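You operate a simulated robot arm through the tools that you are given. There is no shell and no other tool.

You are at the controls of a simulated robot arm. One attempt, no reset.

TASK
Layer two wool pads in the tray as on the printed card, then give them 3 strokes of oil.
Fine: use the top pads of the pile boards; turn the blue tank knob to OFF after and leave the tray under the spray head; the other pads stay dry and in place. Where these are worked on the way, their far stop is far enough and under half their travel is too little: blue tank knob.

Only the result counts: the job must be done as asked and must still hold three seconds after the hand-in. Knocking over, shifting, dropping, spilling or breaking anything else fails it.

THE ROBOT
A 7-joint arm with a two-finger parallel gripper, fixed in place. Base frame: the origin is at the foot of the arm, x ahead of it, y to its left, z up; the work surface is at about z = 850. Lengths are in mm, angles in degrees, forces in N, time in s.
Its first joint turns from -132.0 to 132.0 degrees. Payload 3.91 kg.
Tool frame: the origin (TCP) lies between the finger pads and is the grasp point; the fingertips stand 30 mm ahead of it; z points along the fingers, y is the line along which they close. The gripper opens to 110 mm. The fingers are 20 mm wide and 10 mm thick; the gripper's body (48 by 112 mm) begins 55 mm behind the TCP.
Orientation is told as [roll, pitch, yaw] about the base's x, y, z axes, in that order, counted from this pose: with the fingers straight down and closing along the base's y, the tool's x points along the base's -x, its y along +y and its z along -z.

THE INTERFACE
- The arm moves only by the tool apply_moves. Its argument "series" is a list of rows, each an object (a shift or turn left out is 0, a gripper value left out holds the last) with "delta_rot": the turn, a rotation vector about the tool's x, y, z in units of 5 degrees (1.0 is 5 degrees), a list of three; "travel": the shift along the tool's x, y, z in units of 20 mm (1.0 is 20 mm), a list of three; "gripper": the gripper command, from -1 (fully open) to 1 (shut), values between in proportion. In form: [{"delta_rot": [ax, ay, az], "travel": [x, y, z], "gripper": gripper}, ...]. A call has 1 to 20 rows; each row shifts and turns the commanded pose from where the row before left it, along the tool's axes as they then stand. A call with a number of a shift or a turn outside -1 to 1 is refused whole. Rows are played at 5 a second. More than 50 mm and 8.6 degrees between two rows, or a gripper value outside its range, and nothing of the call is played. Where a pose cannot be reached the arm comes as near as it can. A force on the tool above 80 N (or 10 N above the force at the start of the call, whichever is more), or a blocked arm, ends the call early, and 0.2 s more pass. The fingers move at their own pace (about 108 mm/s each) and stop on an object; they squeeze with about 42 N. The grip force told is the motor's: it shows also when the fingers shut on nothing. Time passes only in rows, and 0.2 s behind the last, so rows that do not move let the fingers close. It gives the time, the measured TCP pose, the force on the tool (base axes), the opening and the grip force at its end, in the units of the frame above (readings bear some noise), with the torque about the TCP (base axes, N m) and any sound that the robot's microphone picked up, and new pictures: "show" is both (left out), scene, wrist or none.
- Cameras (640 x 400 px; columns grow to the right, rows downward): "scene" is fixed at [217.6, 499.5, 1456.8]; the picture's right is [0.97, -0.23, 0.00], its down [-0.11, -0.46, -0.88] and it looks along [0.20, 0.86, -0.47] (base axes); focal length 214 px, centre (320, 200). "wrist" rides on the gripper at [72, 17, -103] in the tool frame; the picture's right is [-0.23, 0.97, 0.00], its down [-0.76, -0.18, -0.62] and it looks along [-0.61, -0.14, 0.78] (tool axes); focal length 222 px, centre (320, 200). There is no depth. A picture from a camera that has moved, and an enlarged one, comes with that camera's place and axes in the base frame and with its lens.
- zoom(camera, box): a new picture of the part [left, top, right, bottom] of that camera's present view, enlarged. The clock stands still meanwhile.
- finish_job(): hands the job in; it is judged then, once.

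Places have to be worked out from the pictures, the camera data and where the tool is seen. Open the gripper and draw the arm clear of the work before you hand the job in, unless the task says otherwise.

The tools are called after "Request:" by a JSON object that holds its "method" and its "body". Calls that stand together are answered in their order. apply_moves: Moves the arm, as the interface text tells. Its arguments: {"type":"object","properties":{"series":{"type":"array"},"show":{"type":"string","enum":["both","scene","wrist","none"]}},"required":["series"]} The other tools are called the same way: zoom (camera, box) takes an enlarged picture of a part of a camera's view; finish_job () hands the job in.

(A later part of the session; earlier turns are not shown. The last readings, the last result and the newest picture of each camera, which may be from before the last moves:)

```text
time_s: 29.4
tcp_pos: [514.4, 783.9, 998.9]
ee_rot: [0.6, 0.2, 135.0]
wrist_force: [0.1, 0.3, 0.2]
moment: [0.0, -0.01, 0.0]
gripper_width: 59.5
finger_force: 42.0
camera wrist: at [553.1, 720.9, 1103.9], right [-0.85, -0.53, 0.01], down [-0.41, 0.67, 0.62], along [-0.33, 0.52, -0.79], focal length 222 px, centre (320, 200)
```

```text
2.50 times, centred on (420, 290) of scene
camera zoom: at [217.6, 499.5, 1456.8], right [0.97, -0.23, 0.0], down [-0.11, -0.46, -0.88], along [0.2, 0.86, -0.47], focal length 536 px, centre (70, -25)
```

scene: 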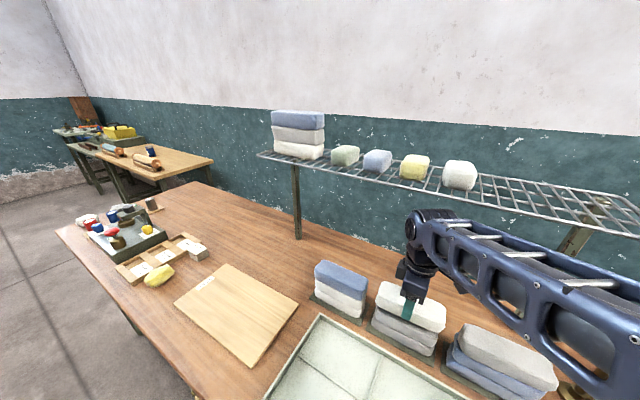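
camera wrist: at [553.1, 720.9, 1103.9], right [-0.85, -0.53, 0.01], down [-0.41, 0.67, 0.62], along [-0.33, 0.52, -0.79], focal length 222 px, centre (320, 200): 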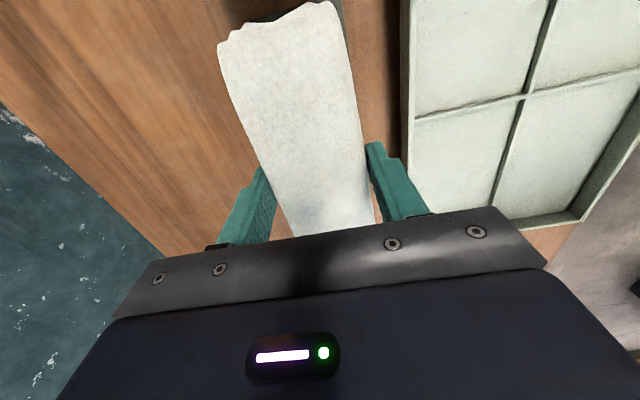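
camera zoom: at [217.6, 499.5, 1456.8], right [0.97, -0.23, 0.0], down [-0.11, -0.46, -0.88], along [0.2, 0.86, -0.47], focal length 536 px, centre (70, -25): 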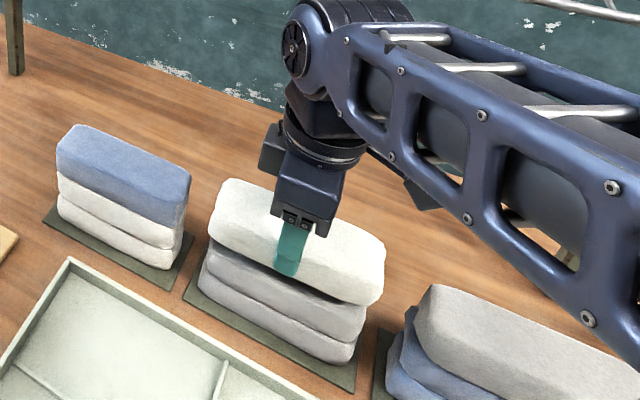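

Only the cream pad rose. I draw it back from under the shelf, centre it over the tray (s≈-215, w≈718), and lower to just above the tray floor.

Request:
{"method": "apply_moves", "body": {"series": [{"travel": [-0.122, 1, 0]}, {"travel": [-0.122, 1, 0]}, {"travel": [-0.122, 1, 0]}, {"travel": [-0.122, 1, 0]}, {"travel": [-0.122, 1, 0]}, {"travel": [-0.122, 1, 0]}, {"travel": [-0.122, 1, 0]}, {"travel": [-0.122, 1, 0]}, {"travel": [-0.122, 1, 0]}, {"travel": [-0.122, 1, 0]}, {"travel": [0, 0, 0]}], "show": "both"}}

```text
time_s: 31.8
tcp_pos: [356.1, 659.2, 1000.4]
ee_rot: [0.4, 0.2, 135.0]
wrist_force: [0.8, -0.5, -0.8]
moment: [0.0, 0.0, -0.03]
gripper_width: 58.9
finger_force: 42.2
camera wrist: at [395.9, 596.3, 1104.0], right [-0.85, -0.53, 0.01], down [-0.41, 0.67, 0.62], along [-0.33, 0.52, -0.78], focal length 222 px, centre (320, 200)
```

scene: 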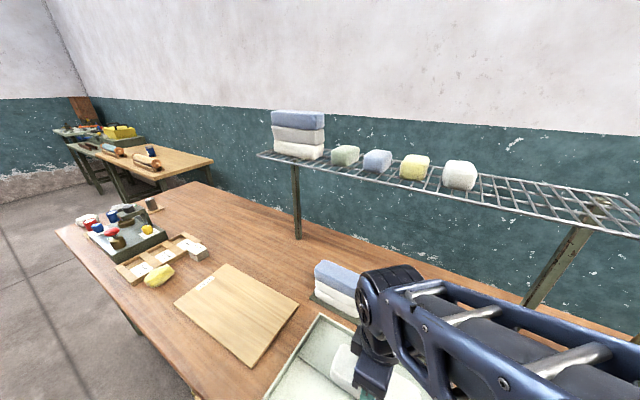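
wrist: 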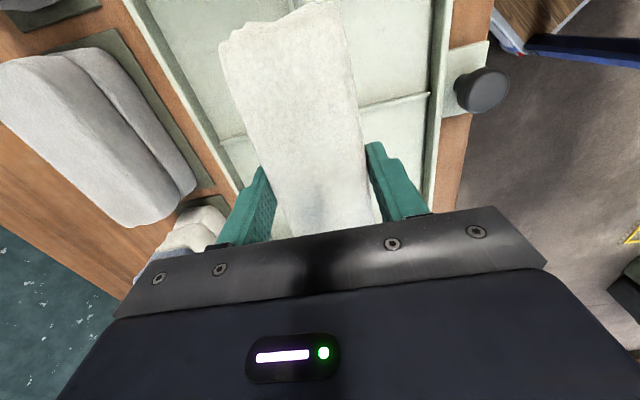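

Request:
{"method": "zoom", "body": {"camera": "wrist", "box": [100, 0, 520, 220]}}

Request:
{"method": "zoom", "body": {"camera": "scene", "box": [240, 280, 460, 400]}}

```text
1.52 times, centred on (310, 110) of wrist
camera zoom: at [395.9, 596.3, 1104.0], right [-0.85, -0.53, 0.01], down [-0.41, 0.67, 0.62], along [-0.33, 0.52, -0.78], focal length 338 px, centre (335, 337)
```

zoom: 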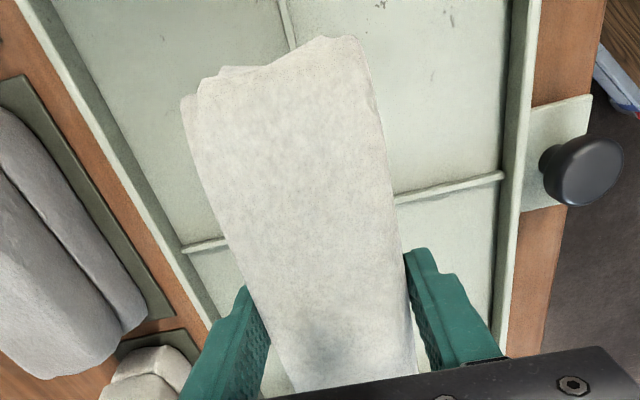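

```text
2.91 times, centred on (350, 340) of scene
camera zoom: at [217.6, 499.5, 1456.8], right [0.97, -0.23, 0.0], down [-0.11, -0.46, -0.88], along [0.2, 0.86, -0.47], focal length 624 px, centre (233, -207)
```

zoom: 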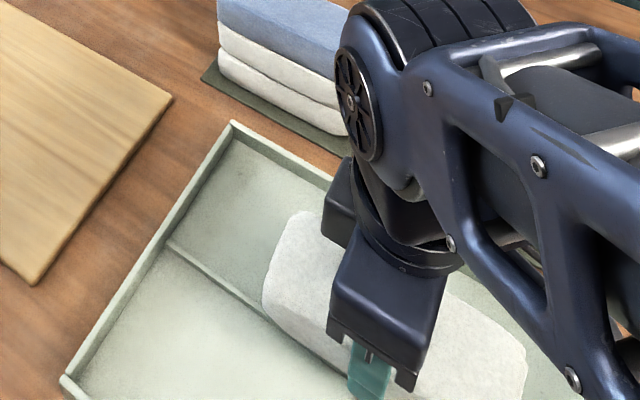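

Tray edges measure w≈607–830 and the cross rib is at s≈-217, so the pad is centred. I lower it in stages toward the tray floor.

Request:
{"method": "apply_moves", "body": {"series": [{"travel": [-0.1, 0, 0.85]}, {"travel": [0, 0, 0.85]}, {"travel": [0, 0, 0.85]}, {"travel": [0, 0, 0.75]}, {"travel": [0, 0, 0.2]}, {"travel": [0, 0, 0.2]}, {"travel": [0, 0, 0]}], "show": "scene"}}

```text
time_s: 33.4
tcp_pos: [353.9, 660.1, 925.1]
ee_rot: [0.4, 0.1, 135.0]
wrist_force: [-0.1, 1.1, 0.0]
moment: [0.02, 0.01, 0.02]
gripper_width: 58.7
finger_force: 42.0
```

scene: 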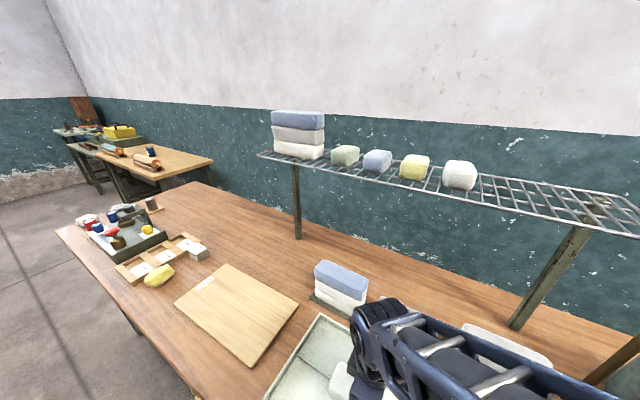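

No contact yet at TCP z=925. I go on down in 3 mm steps, watching the vertical force.

Request:
{"method": "apply_moves", "body": {"series": [{"travel": [0, 0, 0.15]}, {"travel": [0, 0, 0.15]}, {"travel": [0, 0, 0]}], "show": "none"}}

Request:
{"method": "apply_moves", "body": {"series": [{"travel": [0, 0, 0.15]}, {"travel": [0, 0, 0]}], "show": "none"}}

Request:
{"method": "apply_moves", "body": {"series": [{"travel": [0, 0, 0.15]}, {"travel": [0, 0, 0]}], "show": "none"}}

```text
time_s: 34.2
tcp_pos: [354.5, 661.7, 925.3]
ee_rot: [0.1, 0.0, 135.0]
wrist_force: [2.7, -6.0, 59.6]
moment: [-0.29, -0.18, 0.17]
gripper_width: 59.0
finger_force: 42.1
```

```text
time_s: 34.8
tcp_pos: [355.2, 661.1, 919.9]
ee_rot: [0.3, 0.1, 135.1]
wrist_force: [6.3, 9.7, 60.3]
moment: [0.46, -0.34, 0.05]
gripper_width: 58.4
finger_force: 42.5
```

```text
time_s: 35.4
tcp_pos: [355.0, 661.3, 916.7]
ee_rot: [0.3, 0.0, 135.0]
wrist_force: [4.3, 7.0, 61.4]
moment: [0.22, -0.11, -0.06]
gripper_width: 58.6
finger_force: 42.2
```

The pad touched down at TCP z≈925 and is now pressed firmly in place (fingers slid a few mm). I release it and rise straight up.

Request:
{"method": "apply_moves", "body": {"series": [{"travel": [0, 0, -0.1]}, {"gripper": 0.2}, {"gripper": -0.4}, {"gripper": -1}, {"gripper": -1}, {"travel": [0, 0, -0.5], "gripper": -1}, {"travel": [0, 0, -1]}, {"travel": [0, 0, -1]}, {"travel": [0, 0, -1]}, {"travel": [0, 0, -1]}, {"travel": [0, 0, 0]}], "show": "both"}}

```text
time_s: 37.8
tcp_pos: [355.3, 660.4, 1007.4]
ee_rot: [0.5, 0.1, 134.9]
wrist_force: [-0.1, 0.1, -0.5]
moment: [0.0, 0.01, -0.01]
gripper_width: 109.9
finger_force: 0.1
camera wrist: at [394.0, 598.7, 1112.1], right [-0.85, -0.53, 0.01], down [-0.41, 0.67, 0.62], along [-0.33, 0.52, -0.78], focal length 222 px, centre (320, 200)
```

scene: 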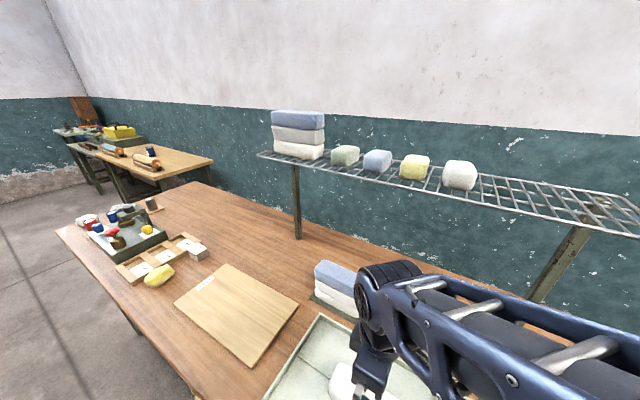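
wrist: 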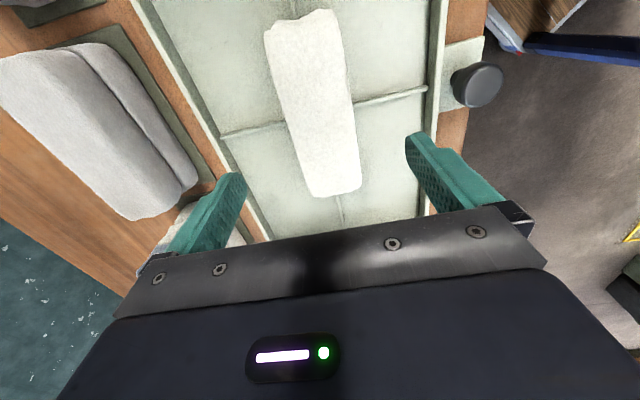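

The cream pad lies centred in the tray. Next I move in front of pile 1 for the blue pad, staying at w≈800 outside the shelf, and tilt 15° again.

Request:
{"method": "apply_moves", "body": {"series": [{"travel": [-0.95, -0.456, -0.1]}, {"travel": [-0.95, -0.456, -0.1]}, {"travel": [-0.95, -0.456, -0.1]}, {"travel": [-0.95, -0.456, -0.1]}, {"travel": [-0.95, -0.456, -0.1]}, {"travel": [-0.95, -0.456, -0.1]}, {"travel": [-0.95, -0.456, -0.1]}, {"travel": [-0.95, -0.456, 0]}, {"travel": [-0.95, -0.456, 0]}, {"delta_rot": [1, 0, 0]}, {"delta_rot": [1, 0, 0]}, {"delta_rot": [1, 0, 0]}, {"travel": [0, 0, 0]}], "show": "both"}}

```text
time_s: 40.6
tcp_pos: [292.6, 841.0, 1019.3]
ee_rot: [-14.7, 0.1, 135.1]
wrist_force: [0.3, 0.4, 0.2]
moment: [-0.01, 0.02, 0.0]
gripper_width: 109.8
finger_force: 0.1
camera wrist: at [312.5, 758.7, 1115.7], right [-0.83, -0.51, -0.25], down [-0.53, 0.55, 0.65], along [-0.19, 0.66, -0.72], focal length 222 px, centre (320, 200)
```

scene: 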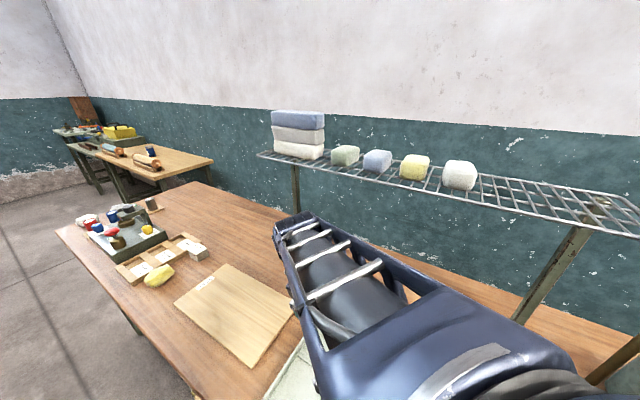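
wrist: 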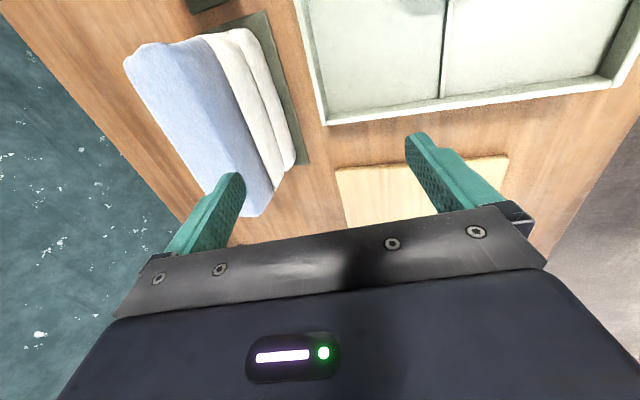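

Request:
{"method": "zoom", "body": {"camera": "wrist", "box": [100, 0, 340, 240]}}

```text
1.67 times, centred on (220, 120) of wrist
camera zoom: at [312.5, 758.7, 1115.7], right [-0.83, -0.51, -0.25], down [-0.53, 0.55, 0.65], along [-0.19, 0.66, -0.72], focal length 370 px, centre (487, 333)
```

zoom: 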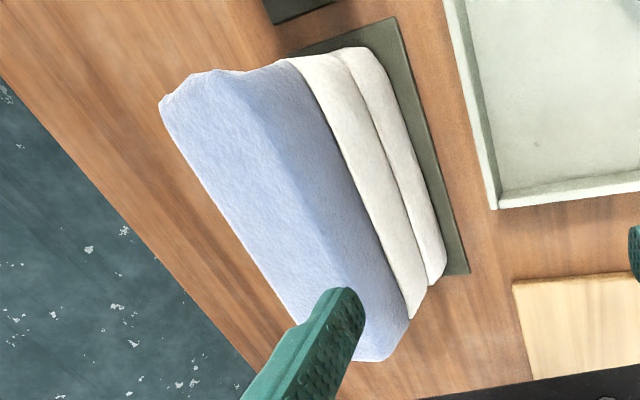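

The blue pad: top z≈979, bottom ≈942, centred near s=-380, w=917. I move in over it at TCP z≈1008 with the 15° tilt.

Request:
{"method": "apply_moves", "body": {"series": [{"travel": [0.07, -0.773, 0.289]}, {"travel": [0.07, -0.773, 0.289]}, {"travel": [0.07, -0.773, 0.289]}, {"travel": [0.07, -0.773, 0.289]}, {"travel": [0.07, -0.773, 0.289]}, {"travel": [0.07, -0.773, 0.289]}, {"travel": [0.07, -0.773, 0.289]}, {"travel": [0, 0, 0]}], "show": "both"}}

```text
time_s: 42.4
tcp_pos: [380.2, 913.9, 1006.9]
ee_rot: [-14.5, 0.2, 135.1]
wrist_force: [-1.0, -0.2, -0.2]
moment: [-0.01, 0.01, -0.02]
gripper_width: 109.9
finger_force: 0.0
camera wrist: at [401.1, 832.7, 1104.3], right [-0.83, -0.51, -0.25], down [-0.53, 0.55, 0.65], along [-0.19, 0.66, -0.72], focal length 222 px, centre (320, 200)
```

scene: 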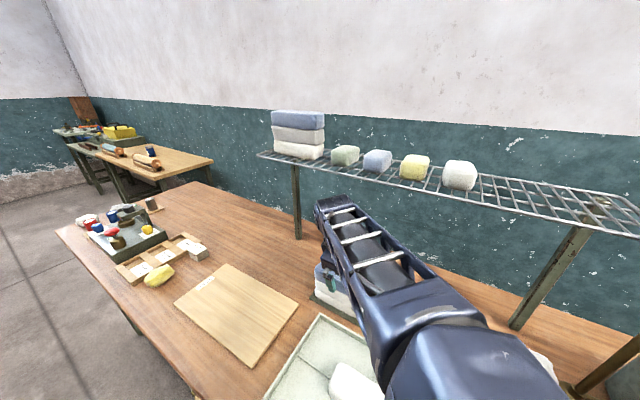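
wrist: 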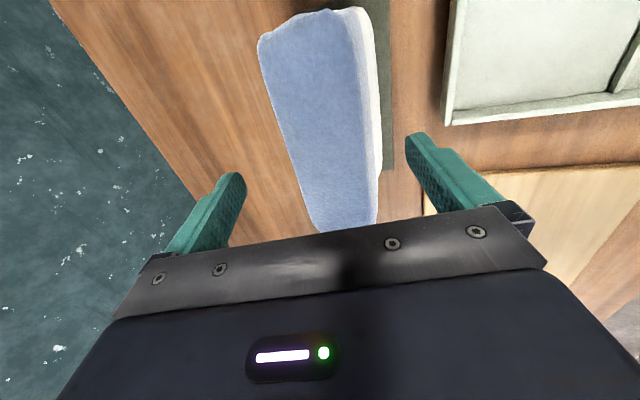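

Reached. I lower to TCP z≈979 and bring the tool upright, then check alignment.

Request:
{"method": "apply_moves", "body": {"series": [{"travel": [0, 0.18, 0.676]}, {"travel": [0, 0.18, 0.676]}, {"delta_rot": [-1, 0, 0]}, {"delta_rot": [-1, 0, 0]}, {"delta_rot": [-1, 0, 0]}, {"travel": [0, 0, 0]}], "show": "both"}}

Request:
{"method": "zoom", "body": {"camera": "wrist", "box": [180, 0, 460, 240]}}

Request:
{"method": "zoom", "body": {"camera": "scene", "box": [280, 190, 440, 350]}}

```text
time_s: 43.8
tcp_pos: [380.0, 915.0, 980.5]
ee_rot: [0.6, 0.1, 135.0]
wrist_force: [-0.8, 0.6, 0.0]
moment: [0.0, 0.02, 0.0]
gripper_width: 110.1
finger_force: 0.0
camera wrist: at [419.0, 851.4, 1084.4], right [-0.85, -0.53, 0.01], down [-0.41, 0.67, 0.62], along [-0.33, 0.52, -0.79], focal length 222 px, centre (320, 200)
```

scene: 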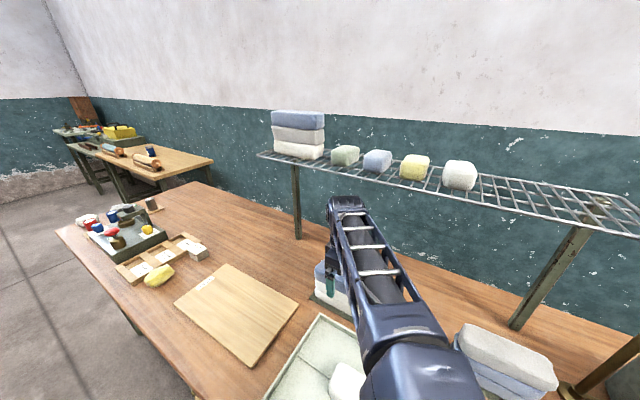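
wrist: 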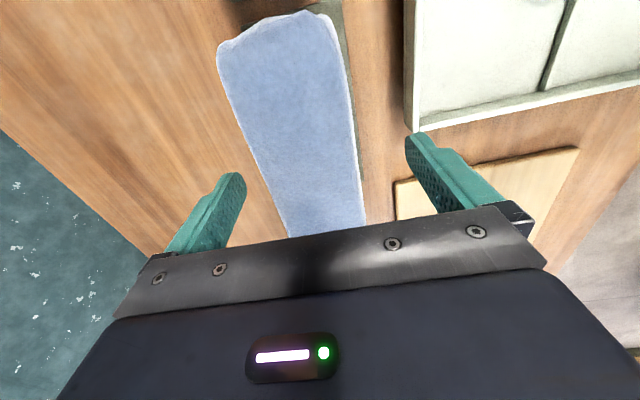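

```text
1.67 times, centred on (320, 120) of wrist
camera zoom: at [419.0, 851.4, 1084.4], right [-0.85, -0.53, 0.01], down [-0.41, 0.67, 0.62], along [-0.33, 0.52, -0.79], focal length 370 px, centre (320, 333)
```

zoom: 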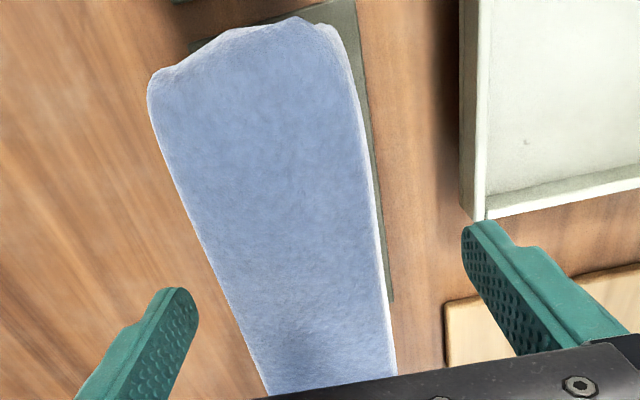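

```text
2.50 times, centred on (360, 270) of scene
camera zoom: at [217.6, 499.5, 1456.8], right [0.97, -0.23, 0.0], down [-0.11, -0.46, -0.88], along [0.2, 0.86, -0.47], focal length 536 px, centre (220, 25)
```

zoom: 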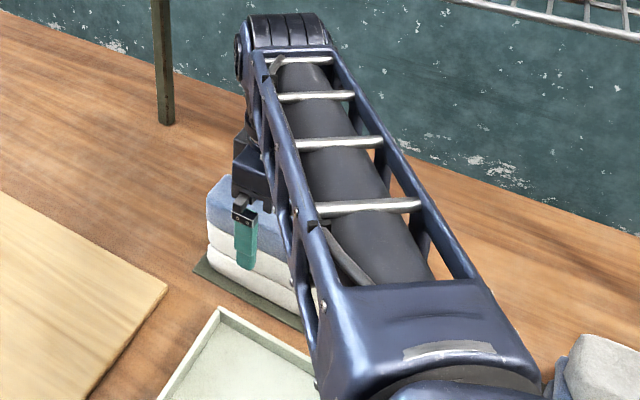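

Alignment matches the earlier grasp; the pad's middle is about 2.5 mm further out. I shift that much and close on the blue pad, then lift 20 mm.

Request:
{"method": "apply_moves", "body": {"series": [{"travel": [0, -0.125, 0]}, {"gripper": 1}, {"gripper": 1}, {"gripper": 1}, {"gripper": 1}, {"gripper": 1}, {"travel": [0, 0, -0.3]}, {"travel": [0, 0, -0.3]}, {"travel": [0, 0, -0.4]}, {"travel": [0, 0, 0]}], "show": "both"}}

Request:
{"method": "zoom", "body": {"camera": "scene", "box": [280, 190, 440, 350]}}

```text
time_s: 46.0
tcp_pos: [382.2, 916.7, 1000.3]
ee_rot: [0.5, 0.2, 135.1]
wrist_force: [0.6, 0.1, 0.1]
moment: [0.02, 0.0, -0.03]
gripper_width: 58.9
finger_force: 42.2
camera wrist: at [420.9, 853.3, 1105.2], right [-0.85, -0.53, 0.01], down [-0.41, 0.67, 0.62], along [-0.33, 0.52, -0.79], focal length 222 px, centre (320, 200)
```

scene: 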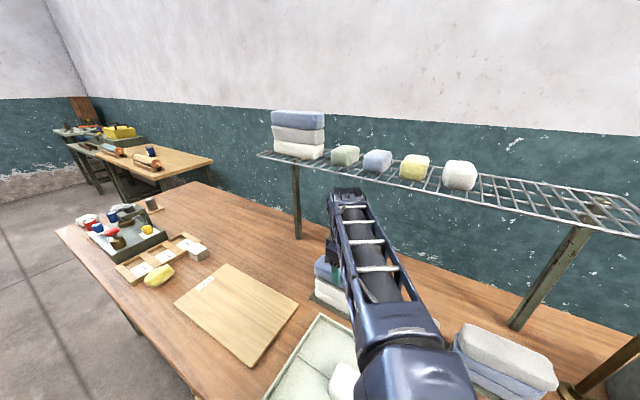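
wrist: 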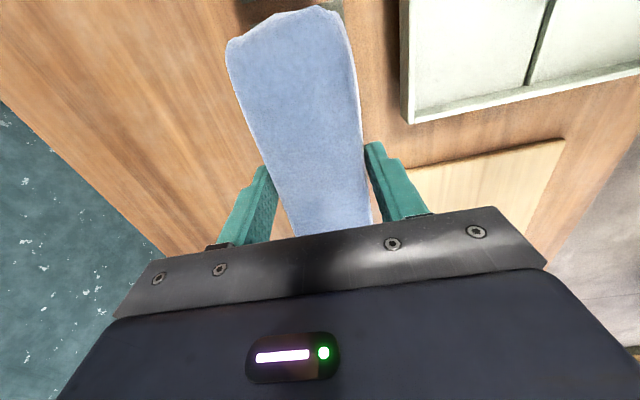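

```text
2.50 times, centred on (360, 270) of scene
camera zoom: at [217.6, 499.5, 1456.8], right [0.97, -0.23, 0.0], down [-0.11, -0.46, -0.88], along [0.2, 0.86, -0.47], focal length 536 px, centre (220, 25)
```

zoom: 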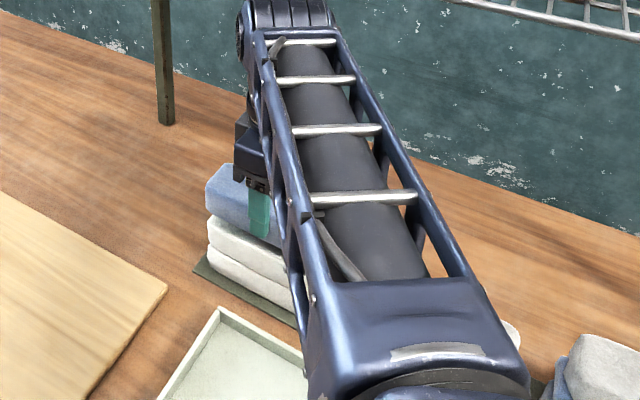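

The blue pad is up and the two cream pads under it stayed. I carry it over the cream pad in the tray (TCP target s≈-212, w≈718).

Request:
{"method": "apply_moves", "body": {"series": [{"travel": [0, 1, 0]}, {"travel": [0.5, 1, 0]}, {"travel": [0.97, 1, 0]}, {"travel": [0.97, 1, 0]}, {"travel": [0.97, 1, 0]}, {"travel": [0.97, 1, 0]}, {"travel": [0.97, 1, 0]}, {"travel": [0.98, 1, 0]}, {"travel": [0.98, 1, 0]}, {"travel": [0.98, 1, 0]}, {"travel": [0, 0, 0]}], "show": "both"}}

Request:
{"method": "zoom", "body": {"camera": "wrist", "box": [180, 0, 480, 240]}}

```text
time_s: 48.4
tcp_pos: [356.9, 656.6, 1003.6]
ee_rot: [0.4, 0.2, 135.0]
wrist_force: [-0.5, 1.3, -1.2]
moment: [0.0, -0.02, 0.01]
gripper_width: 58.5
finger_force: 42.2
camera wrist: at [397.1, 593.8, 1107.9], right [-0.85, -0.53, 0.01], down [-0.41, 0.67, 0.62], along [-0.33, 0.52, -0.78], focal length 222 px, centre (320, 200)
```

scene: 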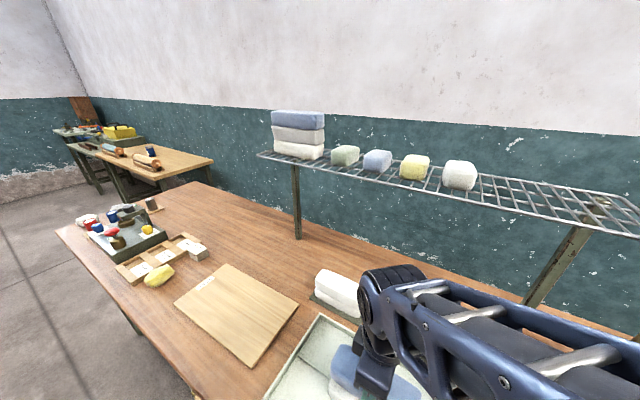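
wrist: 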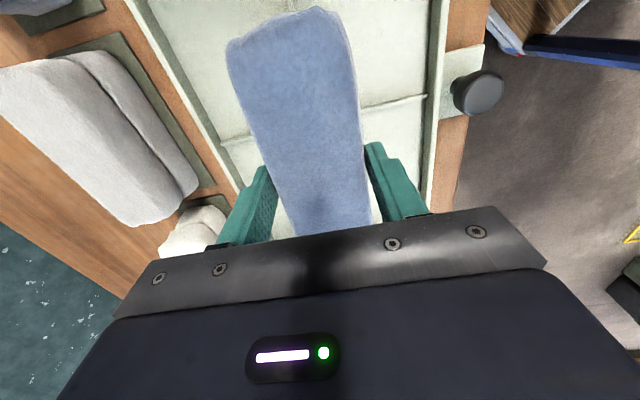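

```text
1.67 times, centred on (330, 120) of wrist
camera zoom: at [397.1, 593.8, 1107.9], right [-0.85, -0.53, 0.01], down [-0.41, 0.67, 0.62], along [-0.33, 0.52, -0.78], focal length 370 px, centre (303, 333)
```

zoom: 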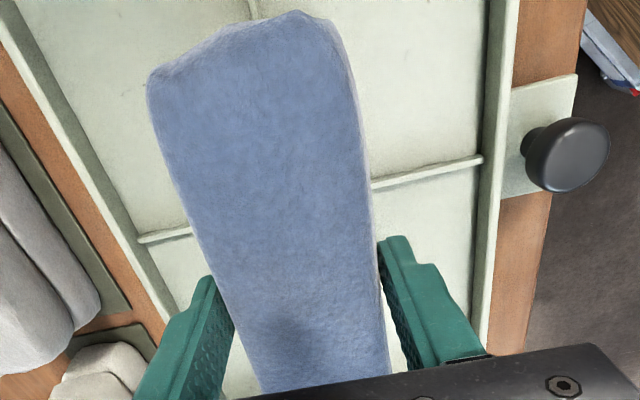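

The blue pad hides the cream one below it, so they are lined up. I lower to just above the expected contact (TCP z≈963).

Request:
{"method": "apply_moves", "body": {"series": [{"travel": [0, -0.1, 0.8]}, {"travel": [0, 0, 0.8]}, {"travel": [0, 0, 0.1]}, {"travel": [0, 0, 0]}], "show": "none"}}

Request:
{"method": "apply_moves", "body": {"series": [{"travel": [0, 0, 0.1]}, {"travel": [0, 0, 0.1]}, {"travel": [0, 0, 0]}], "show": "wrist"}}

```text
time_s: 49.4
tcp_pos: [359.0, 656.7, 967.3]
ee_rot: [0.4, 0.2, 135.0]
wrist_force: [0.4, 0.8, -1.1]
moment: [0.0, 0.01, -0.03]
gripper_width: 58.6
finger_force: 42.2
```

```text
time_s: 50.2
tcp_pos: [359.8, 659.7, 965.2]
ee_rot: [0.3, 0.1, 135.0]
wrist_force: [1.7, -3.7, 16.4]
moment: [-0.23, 0.01, -0.02]
gripper_width: 58.8
finger_force: 42.1
camera wrist: at [398.2, 595.3, 1069.9], right [-0.85, -0.53, 0.01], down [-0.41, 0.67, 0.62], along [-0.33, 0.52, -0.78], focal length 222 px, centre (320, 200)
```

wrist: 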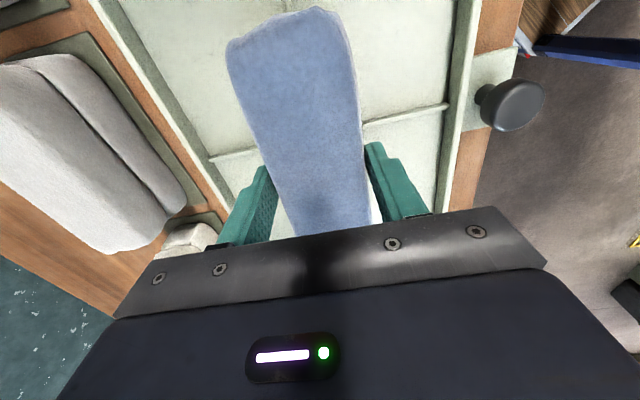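

Contact at 16 N; the blue pad is resting on the cream. I open the fingers and rise straight up.

Request:
{"method": "apply_moves", "body": {"series": [{"gripper": 0.2}, {"gripper": -0.4}, {"gripper": -1}, {"gripper": -1}, {"travel": [0, 0, -0.5]}, {"travel": [0, 0, -1]}, {"travel": [0, 0, -1]}, {"travel": [0, 0, -1]}, {"travel": [0, 0, -1]}, {"travel": [0, 0, 0]}], "show": "both"}}

Request:
{"method": "zoom", "body": {"camera": "wrist", "box": [180, 0, 480, 240]}}

```text
time_s: 52.4
tcp_pos: [358.8, 658.8, 1053.9]
ee_rot: [0.4, 0.2, 135.0]
wrist_force: [-0.1, 0.4, 0.4]
moment: [-0.02, 0.01, -0.02]
gripper_width: 110.0
finger_force: 0.1
camera wrist: at [399.4, 596.0, 1158.3], right [-0.85, -0.53, 0.01], down [-0.41, 0.67, 0.62], along [-0.33, 0.52, -0.79], focal length 222 px, centre (320, 200)
```

scene: 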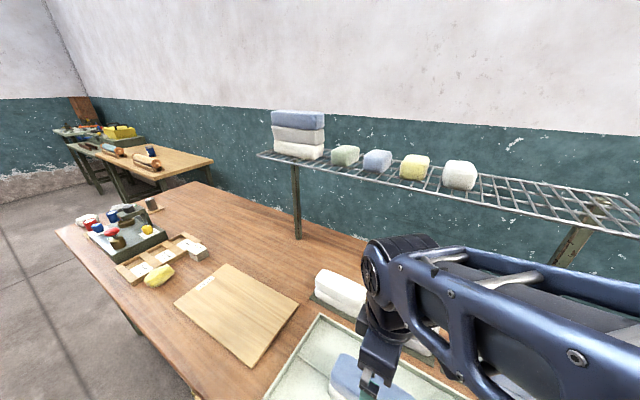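
wrist: 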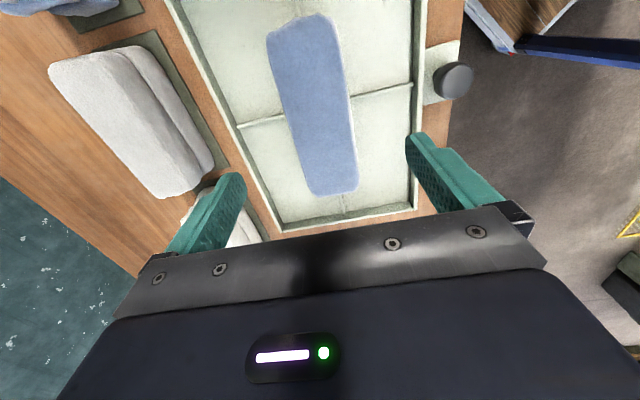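

```text
1.67 times, centred on (330, 120) of wrist
camera zoom: at [399.4, 596.0, 1158.3], right [-0.85, -0.53, 0.01], down [-0.41, 0.67, 0.62], along [-0.33, 0.52, -0.79], focal length 370 px, centre (303, 333)
```

zoom: 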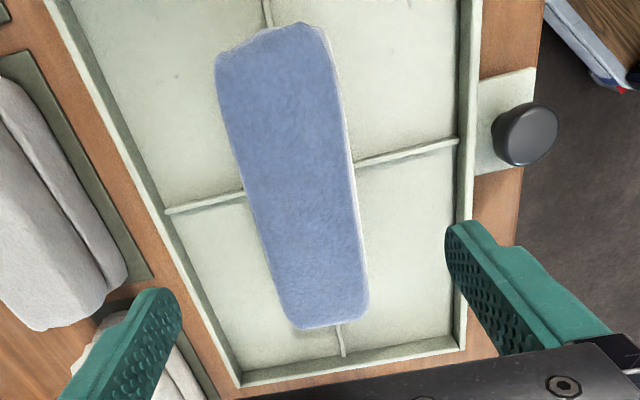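

The stack is neat: blue on cream, centred. Now I turn the tool to yaw 45 (fingers closing along the rail direction) and hover above the tray's handle knob near (263, 561, 919).

Request:
{"method": "apply_moves", "body": {"series": [{"delta_rot": [0, 0, 1]}, {"delta_rot": [0, 0, 1]}, {"delta_rot": [0, 0, 1]}, {"delta_rot": [0, 0, 1]}, {"delta_rot": [0, 0, 1]}, {"delta_rot": [0, 0, 1]}, {"delta_rot": [0, 0, 1]}, {"delta_rot": [0, 0, 1]}, {"delta_rot": [0, 0, 1]}, {"delta_rot": [0, 0, 1]}, {"delta_rot": [0, 0, 1]}, {"delta_rot": [0, 0, 1]}, {"delta_rot": [0, 0, 1]}, {"delta_rot": [0, 0, 1]}, {"delta_rot": [0, 0, 1]}, {"delta_rot": [0, 0, 1]}, {"delta_rot": [0, 0, 1]}, {"delta_rot": [0, 0, 1]}, {"delta_rot": [0, 0, 0]}], "show": "none"}}

Request:
{"method": "apply_moves", "body": {"series": [{"travel": [0.98, 0, 0]}, {"travel": [0.98, 0, 0]}, {"travel": [0.98, 0, 0]}, {"travel": [0.98, 0, 0]}, {"travel": [0.98, 0, 0]}, {"travel": [0.98, 0, 0]}, {"travel": [0.98, -0.1, 0]}, {"travel": [0, 0, 0]}], "show": "both"}}

```text
time_s: 56.4
tcp_pos: [359.3, 659.4, 1052.5]
ee_rot: [-0.2, 0.4, 45.0]
wrist_force: [-0.2, -0.2, -0.2]
moment: [-0.02, 0.01, -0.04]
gripper_width: 110.1
finger_force: 0.0
```

```text
time_s: 58.2
tcp_pos: [264.2, 561.0, 1054.3]
ee_rot: [-0.2, 0.4, 45.0]
wrist_force: [0.1, -0.1, -0.3]
moment: [-0.01, 0.03, 0.02]
gripper_width: 110.1
finger_force: 0.1
camera wrist: at [200.6, 521.7, 1158.9], right [-0.53, 0.85, 0.0], down [0.67, 0.42, 0.62], along [0.53, 0.32, -0.79], focal length 222 px, centre (320, 200)
```

scene: 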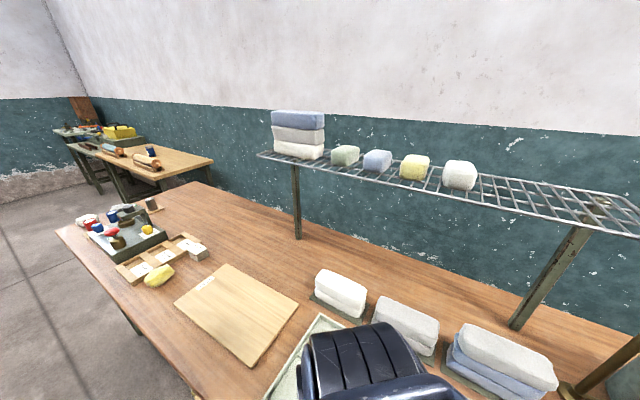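
wrist: 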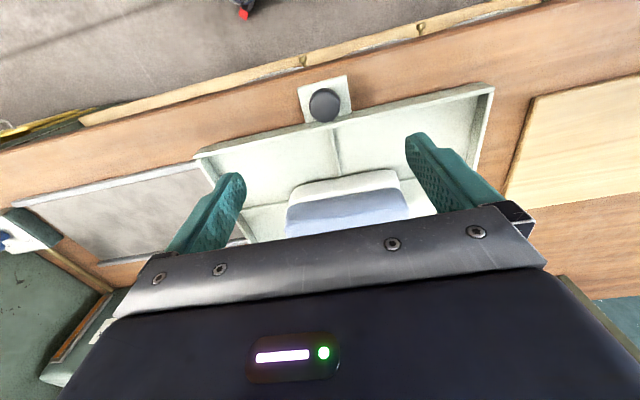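

Request:
{"method": "zoom", "body": {"camera": "wrist", "box": [240, 50, 400, 170]}}

```text
3.33 times, centred on (320, 110) of wrist
camera zoom: at [200.6, 521.7, 1158.9], right [-0.53, 0.85, 0.0], down [0.67, 0.42, 0.62], along [0.53, 0.32, -0.79], focal length 740 px, centre (320, 500)
```

zoom: 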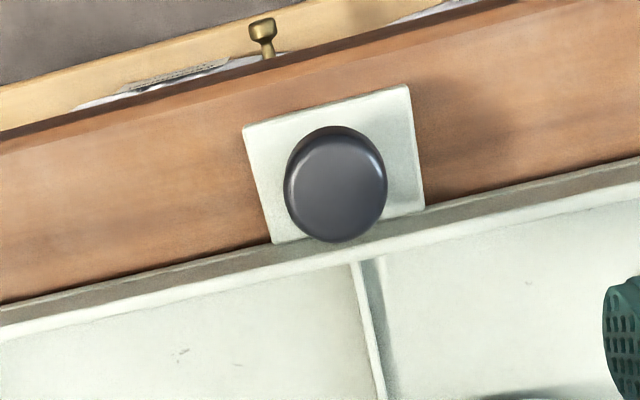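

The handle knob's top is near (257.5, 560, ~908). I correct by a few millimetres and descend so the finger tips straddle the knob above its plate.

Request:
{"method": "apply_moves", "body": {"series": [{"travel": [0.3, 0.2, 0.5]}, {"travel": [0, 0, 0.9]}, {"travel": [0, 0, 0.9]}, {"travel": [0, 0, 0.9]}, {"travel": [0, 0, 0.9]}, {"travel": [0, 0, 0.9]}, {"travel": [0, 0, 0.9]}, {"travel": [0, 0, 0.9]}, {"travel": [0, 0, 0]}], "show": "wrist"}}

Request:
{"method": "zoom", "body": {"camera": "wrist", "box": [220, 40, 460, 220]}}

```text
time_s: 60.2
tcp_pos: [255.9, 559.8, 918.4]
ee_rot: [-0.2, 0.4, 45.0]
wrist_force: [0.3, -0.3, -1.1]
moment: [0.02, 0.01, -0.01]
gripper_width: 110.1
finger_force: 0.2
camera wrist: at [193.0, 519.9, 1023.9], right [-0.53, 0.85, 0.0], down [0.67, 0.42, 0.62], along [0.53, 0.32, -0.79], focal length 222 px, centre (320, 200)
```

wrist: 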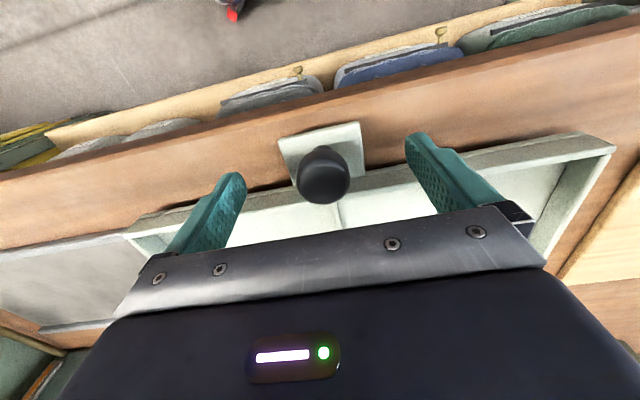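

```text
2.22 times, centred on (340, 130) of wrist
camera zoom: at [193.0, 519.9, 1023.9], right [-0.53, 0.85, 0.0], down [0.67, 0.42, 0.62], along [0.53, 0.32, -0.79], focal length 494 px, centre (276, 356)
```

zoom: 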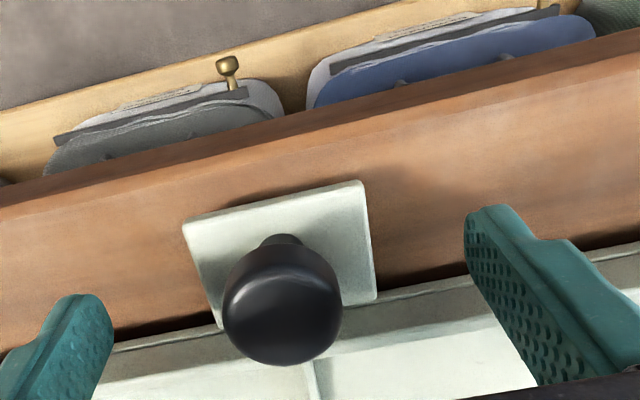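

The knob's top is near z≈904 and its plate near 865–875. I lower 8 mm, adjust 2.6 mm, and close on the knob.

Request:
{"method": "apply_moves", "body": {"series": [{"travel": [-0.13, -0.03, 0.4]}, {"travel": [0, 0, 0]}, {"gripper": 1}, {"gripper": 1}, {"gripper": 1}, {"gripper": 1}, {"gripper": 1}], "show": "both"}}

```text
time_s: 61.8
tcp_pos: [259.7, 561.0, 910.2]
ee_rot: [-0.2, 0.4, 45.0]
wrist_force: [-3.3, 4.5, -4.4]
moment: [0.19, -0.02, 0.03]
gripper_width: 33.4
finger_force: 44.5
camera wrist: at [195.3, 521.3, 1015.8], right [-0.53, 0.85, 0.0], down [0.67, 0.42, 0.62], along [0.53, 0.32, -0.79], focal length 222 px, centre (320, 200)
```

scene: 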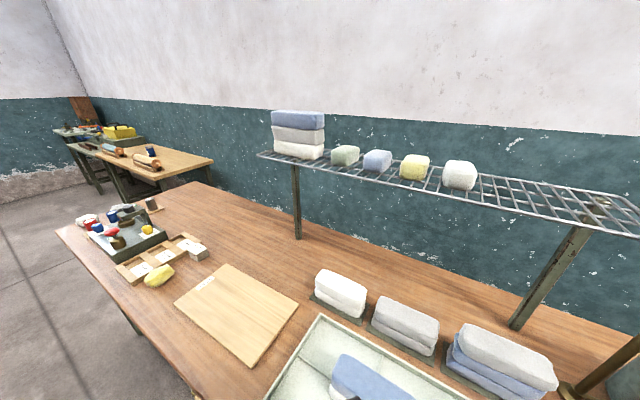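
wrist: 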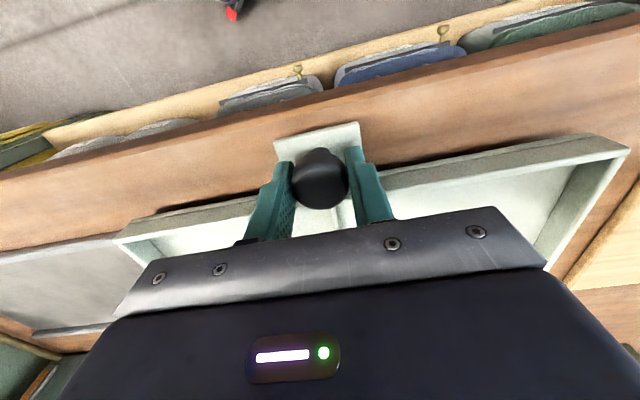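

The knob is gripped at 33 mm. I start sliding the tray gently along the rails toward the spray head and watch the force.

Request:
{"method": "apply_moves", "body": {"series": [{"travel": [0, -0.1, 0]}, {"travel": [0, -0.2, 0]}, {"travel": [0, -0.3, 0]}, {"travel": [0, -0.4, 0]}, {"travel": [0, -0.4, 0]}, {"travel": [0, -0.3, 0]}, {"travel": [0, -0.2, 0]}, {"travel": [0, -0.1, 0]}, {"travel": [0, 0, 0]}], "show": "both"}}

```text
time_s: 63.8
tcp_pos: [287.3, 532.7, 910.7]
ee_rot: [-0.1, 0.3, 45.0]
wrist_force: [13.6, 15.8, 27.5]
moment: [0.64, -0.53, 0.04]
gripper_width: 33.6
finger_force: 45.1
camera wrist: at [223.8, 492.5, 1015.6], right [-0.53, 0.85, 0.0], down [0.67, 0.42, 0.62], along [0.53, 0.32, -0.79], focal length 222 px, centre (320, 200)
```

scene: 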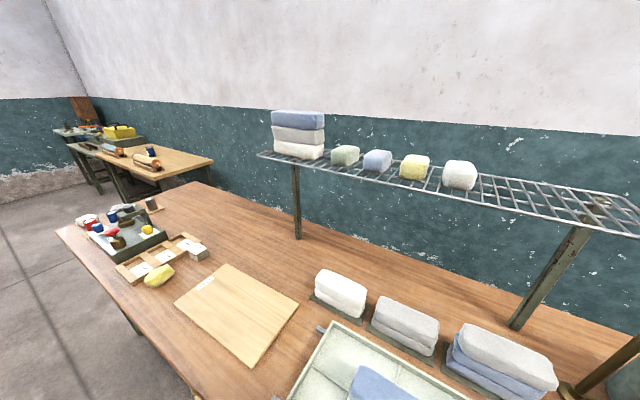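
wrist: 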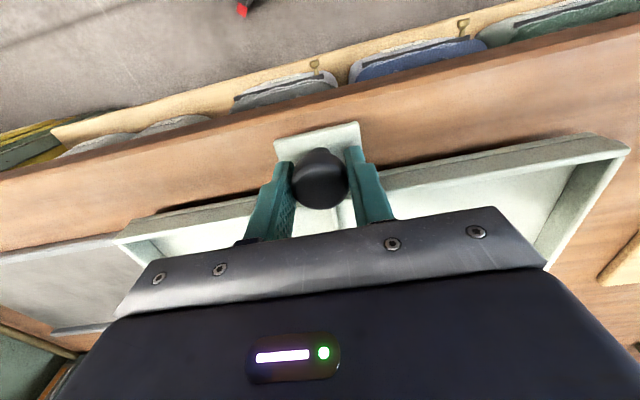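

The tray slides (40 mm so far), with a side load of about 20 N outward and 27 N upward. I ease the tool outward and up slightly while continuing.

Request:
{"method": "apply_moves", "body": {"series": [{"travel": [-0.08, -0.1, -0.08]}, {"travel": [0, -0.3, 0]}, {"travel": [0, -0.4, 0]}, {"travel": [0, -0.5, 0]}, {"travel": [0, -0.5, 0]}, {"travel": [0, -0.5, 0]}, {"travel": [0, -0.4, 0]}, {"travel": [0, -0.2, 0]}, {"travel": [0, -0.1, 0]}, {"travel": [0, 0, 0]}], "show": "scene"}}

```text
time_s: 66.0
tcp_pos: [329.9, 489.6, 910.9]
ee_rot: [-0.1, 0.6, 45.1]
wrist_force: [-22.9, -21.8, -24.5]
moment: [-0.38, 0.36, 0.0]
gripper_width: 33.6
finger_force: 45.1
```

scene: 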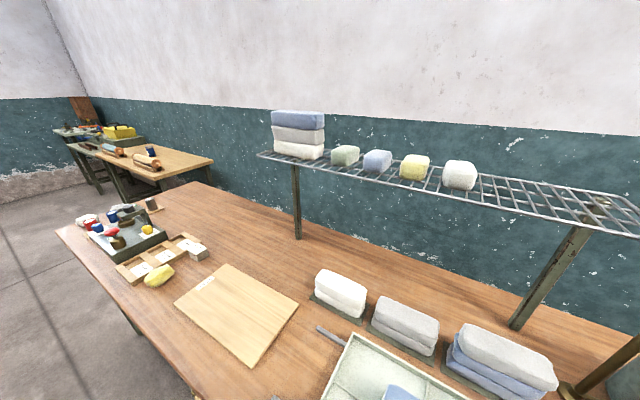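

The side load reversed, so half that correction is right; the tray is on a stiff straight slide at w≈579.6. I continue along it.

Request:
{"method": "apply_moves", "body": {"series": [{"travel": [0.036, -0.1, 0.038]}, {"travel": [0, -0.3, 0]}, {"travel": [0, -0.5, 0]}, {"travel": [0, -0.6, 0]}, {"travel": [0, -0.6, 0]}, {"travel": [0, -0.6, 0]}, {"travel": [0, -0.6, 0]}, {"travel": [0, -0.5, 0]}, {"travel": [0, -0.4, 0]}, {"travel": [0, -0.3, 0]}, {"travel": [0, -0.1, 0]}, {"travel": [0, 0, 0]}], "show": "both"}}

```text
time_s: 68.6
tcp_pos: [395.9, 424.5, 911.3]
ee_rot: [-0.2, 0.4, 45.0]
wrist_force: [-6.2, -5.9, -6.2]
moment: [0.13, -0.11, -0.06]
gripper_width: 33.3
finger_force: 44.4
camera wrist: at [331.9, 385.4, 1016.2], right [-0.53, 0.85, 0.0], down [0.67, 0.42, 0.62], along [0.53, 0.32, -0.79], focal length 222 px, centre (320, 200)
```

scene: 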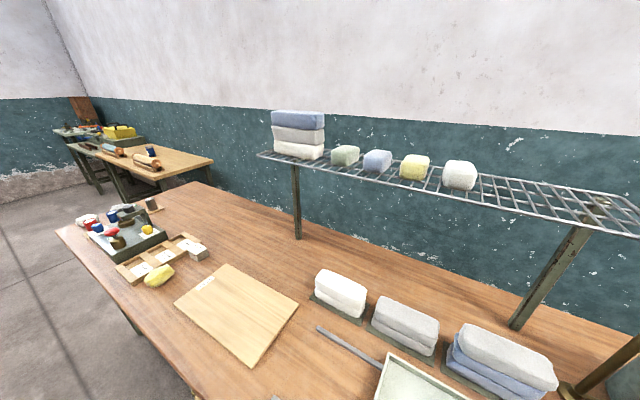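
wrist: 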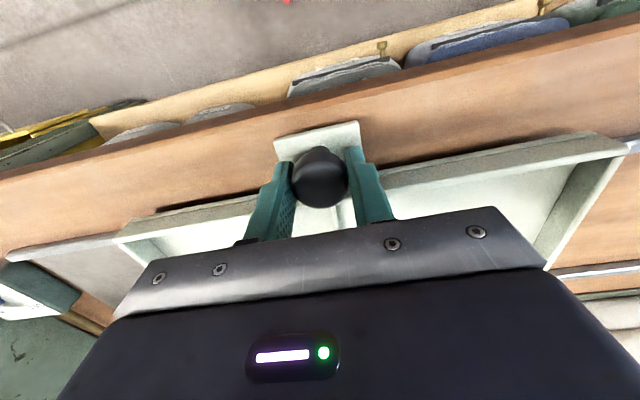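

Forces are small now; the handle is at s≈-20. I continue about 140 mm further.

Request:
{"method": "apply_moves", "body": {"series": [{"travel": [0, -0.2, 0.01]}, {"travel": [0, -0.4, 0]}, {"travel": [0, -0.6, 0]}, {"travel": [0, -0.7, 0]}, {"travel": [0, -0.7, 0]}, {"travel": [0, -0.7, 0]}, {"travel": [0, -0.7, 0]}, {"travel": [0, -0.7, 0]}, {"travel": [0, -0.7, 0]}, {"travel": [0, -0.6, 0]}, {"travel": [0, -0.5, 0]}, {"travel": [0, -0.3, 0]}, {"travel": [0, -0.2, 0]}, {"travel": [0, 0, 0]}], "show": "both"}}

```text
time_s: 71.6
tcp_pos: [493.7, 324.5, 912.1]
ee_rot: [-0.2, 0.6, 45.0]
wrist_force: [2.2, 1.3, -22.0]
moment: [0.1, -0.09, 0.03]
gripper_width: 33.7
finger_force: 45.5
camera wrist: at [431.4, 286.1, 1016.9], right [-0.53, 0.85, -0.01], down [0.67, 0.42, 0.62], along [0.53, 0.32, -0.79], focal length 222 px, centre (320, 200)
```

scene: 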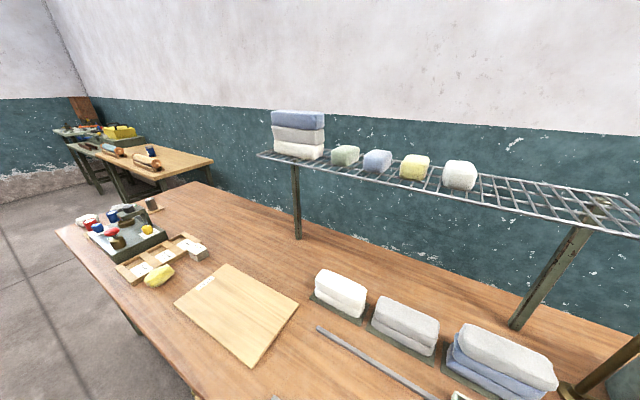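
wrist: 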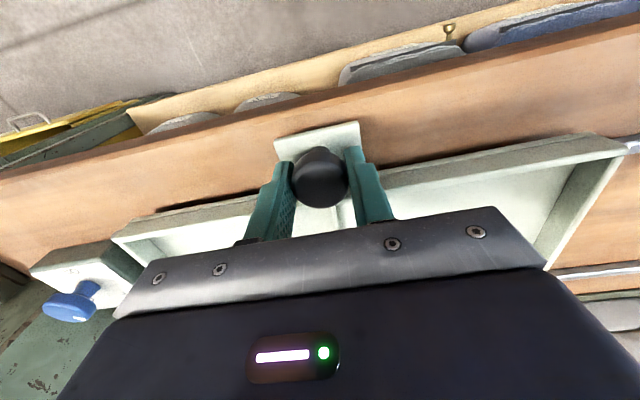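

Request:
{"method": "zoom", "body": {"camera": "wrist", "box": [0, 180, 260, 340]}}

Request:
{"method": "apply_moves", "body": {"series": [{"travel": [0, -0.2, 0.03]}, {"travel": [0, -0.4, 0]}, {"travel": [0, -0.4, 0]}, {"travel": [0, -0.3, 0]}, {"travel": [0, -0.1, 0]}, {"travel": [0, 0, 0]}], "show": "wrist"}}

```text
2.46 times, centred on (130, 260) of wrist
camera zoom: at [431.4, 286.1, 1016.9], right [-0.53, 0.85, -0.01], down [0.67, 0.42, 0.62], along [0.53, 0.32, -0.79], focal length 547 px, centre (788, 52)
```

zoom: 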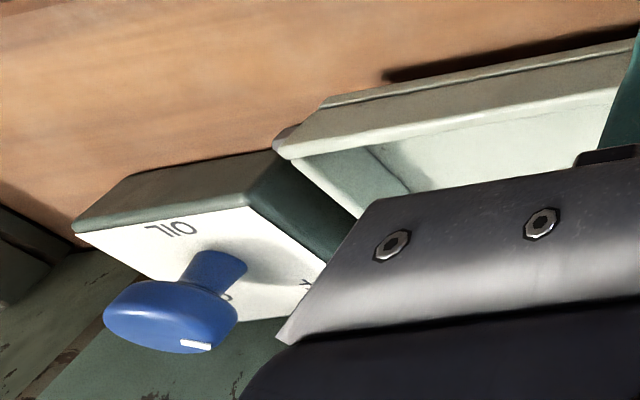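

```text
time_s: 73.0
tcp_pos: [514.5, 304.7, 912.7]
ee_rot: [-0.2, 0.4, 45.0]
wrist_force: [-4.9, -4.9, -3.7]
moment: [-0.23, 0.21, -0.09]
gripper_width: 33.5
finger_force: 45.0
camera wrist: at [450.7, 266.4, 1016.7], right [-0.53, 0.85, 0.0], down [0.67, 0.42, 0.62], along [0.53, 0.32, -0.79], focal length 222 px, centre (320, 200)
```

wrist: 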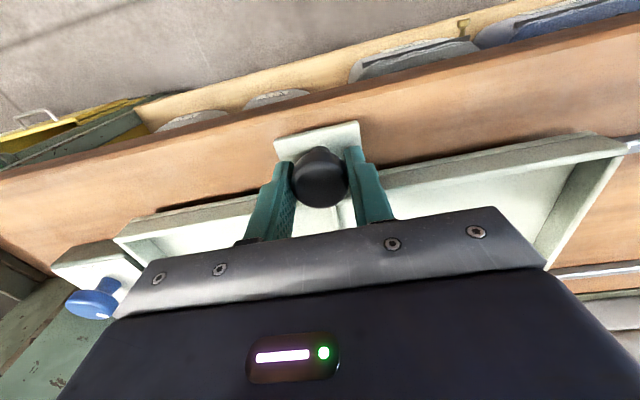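

Request:
{"method": "zoom", "body": {"camera": "wrist", "box": [30, 180, 200, 330]}}

```text
2.67 times, centred on (115, 255) of wrist
camera zoom: at [450.7, 266.4, 1016.7], right [-0.53, 0.85, 0.0], down [0.67, 0.42, 0.62], along [0.53, 0.32, -0.79], focal length 592 px, centre (867, 53)
```

zoom: 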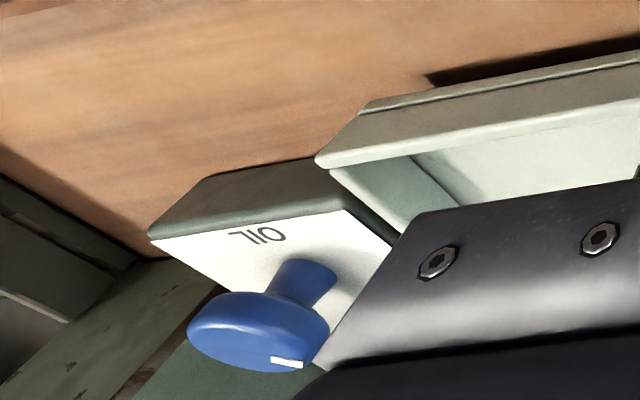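

The tray end is at s≈333, with about 32 mm to the knob panel; roughly 17 mm more centres it under the head. I go on in small steps looking for a stop.

Request:
{"method": "apply_moves", "body": {"series": [{"travel": [0, -0.2, 0]}, {"travel": [0, -0.2, 0]}, {"travel": [0, -0.2, 0]}, {"travel": [0, 0, 0]}], "show": "none"}}

Request:
{"method": "apply_moves", "body": {"series": [{"travel": [0, -0.15, 0]}, {"travel": [0, -0.1, 0]}, {"travel": [0, 0, 0]}], "show": "wrist"}}

```text
time_s: 74.0
tcp_pos: [522.8, 296.1, 911.0]
ee_rot: [-0.2, 0.5, 45.0]
wrist_force: [-8.4, -10.8, -3.0]
moment: [-0.02, -0.08, 0.13]
gripper_width: 33.4
finger_force: 45.1
```

```text
time_s: 74.8
tcp_pos: [525.7, 293.5, 912.4]
ee_rot: [-0.2, 0.4, 45.0]
wrist_force: [-7.8, -7.7, -4.3]
moment: [-0.21, 0.26, -0.1]
gripper_width: 33.1
finger_force: 44.8
camera wrist: at [462.7, 254.5, 1016.8], right [-0.53, 0.85, 0.0], down [0.67, 0.42, 0.62], along [0.53, 0.32, -0.79], focal length 222 px, centre (320, 200)
```

wrist: 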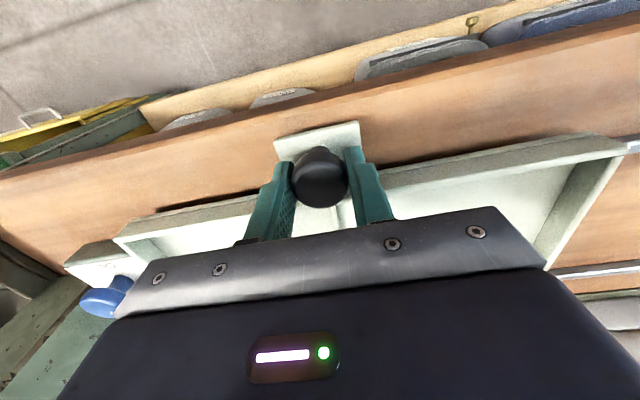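

The handle is at s≈164, no stop felt yet. I try 4 mm more to see if an end stop is there.

Request:
{"method": "apply_moves", "body": {"series": [{"travel": [0, -0.1, 0]}, {"travel": [0, -0.1, 0]}, {"travel": [0, 0, 0]}], "show": "none"}}

```text
time_s: 75.6
tcp_pos: [525.8, 293.6, 912.1]
ee_rot: [-0.2, 0.6, 45.2]
wrist_force: [-37.7, 28.2, -5.5]
moment: [0.72, 0.5, 0.18]
gripper_width: 33.3
finger_force: 45.5
```

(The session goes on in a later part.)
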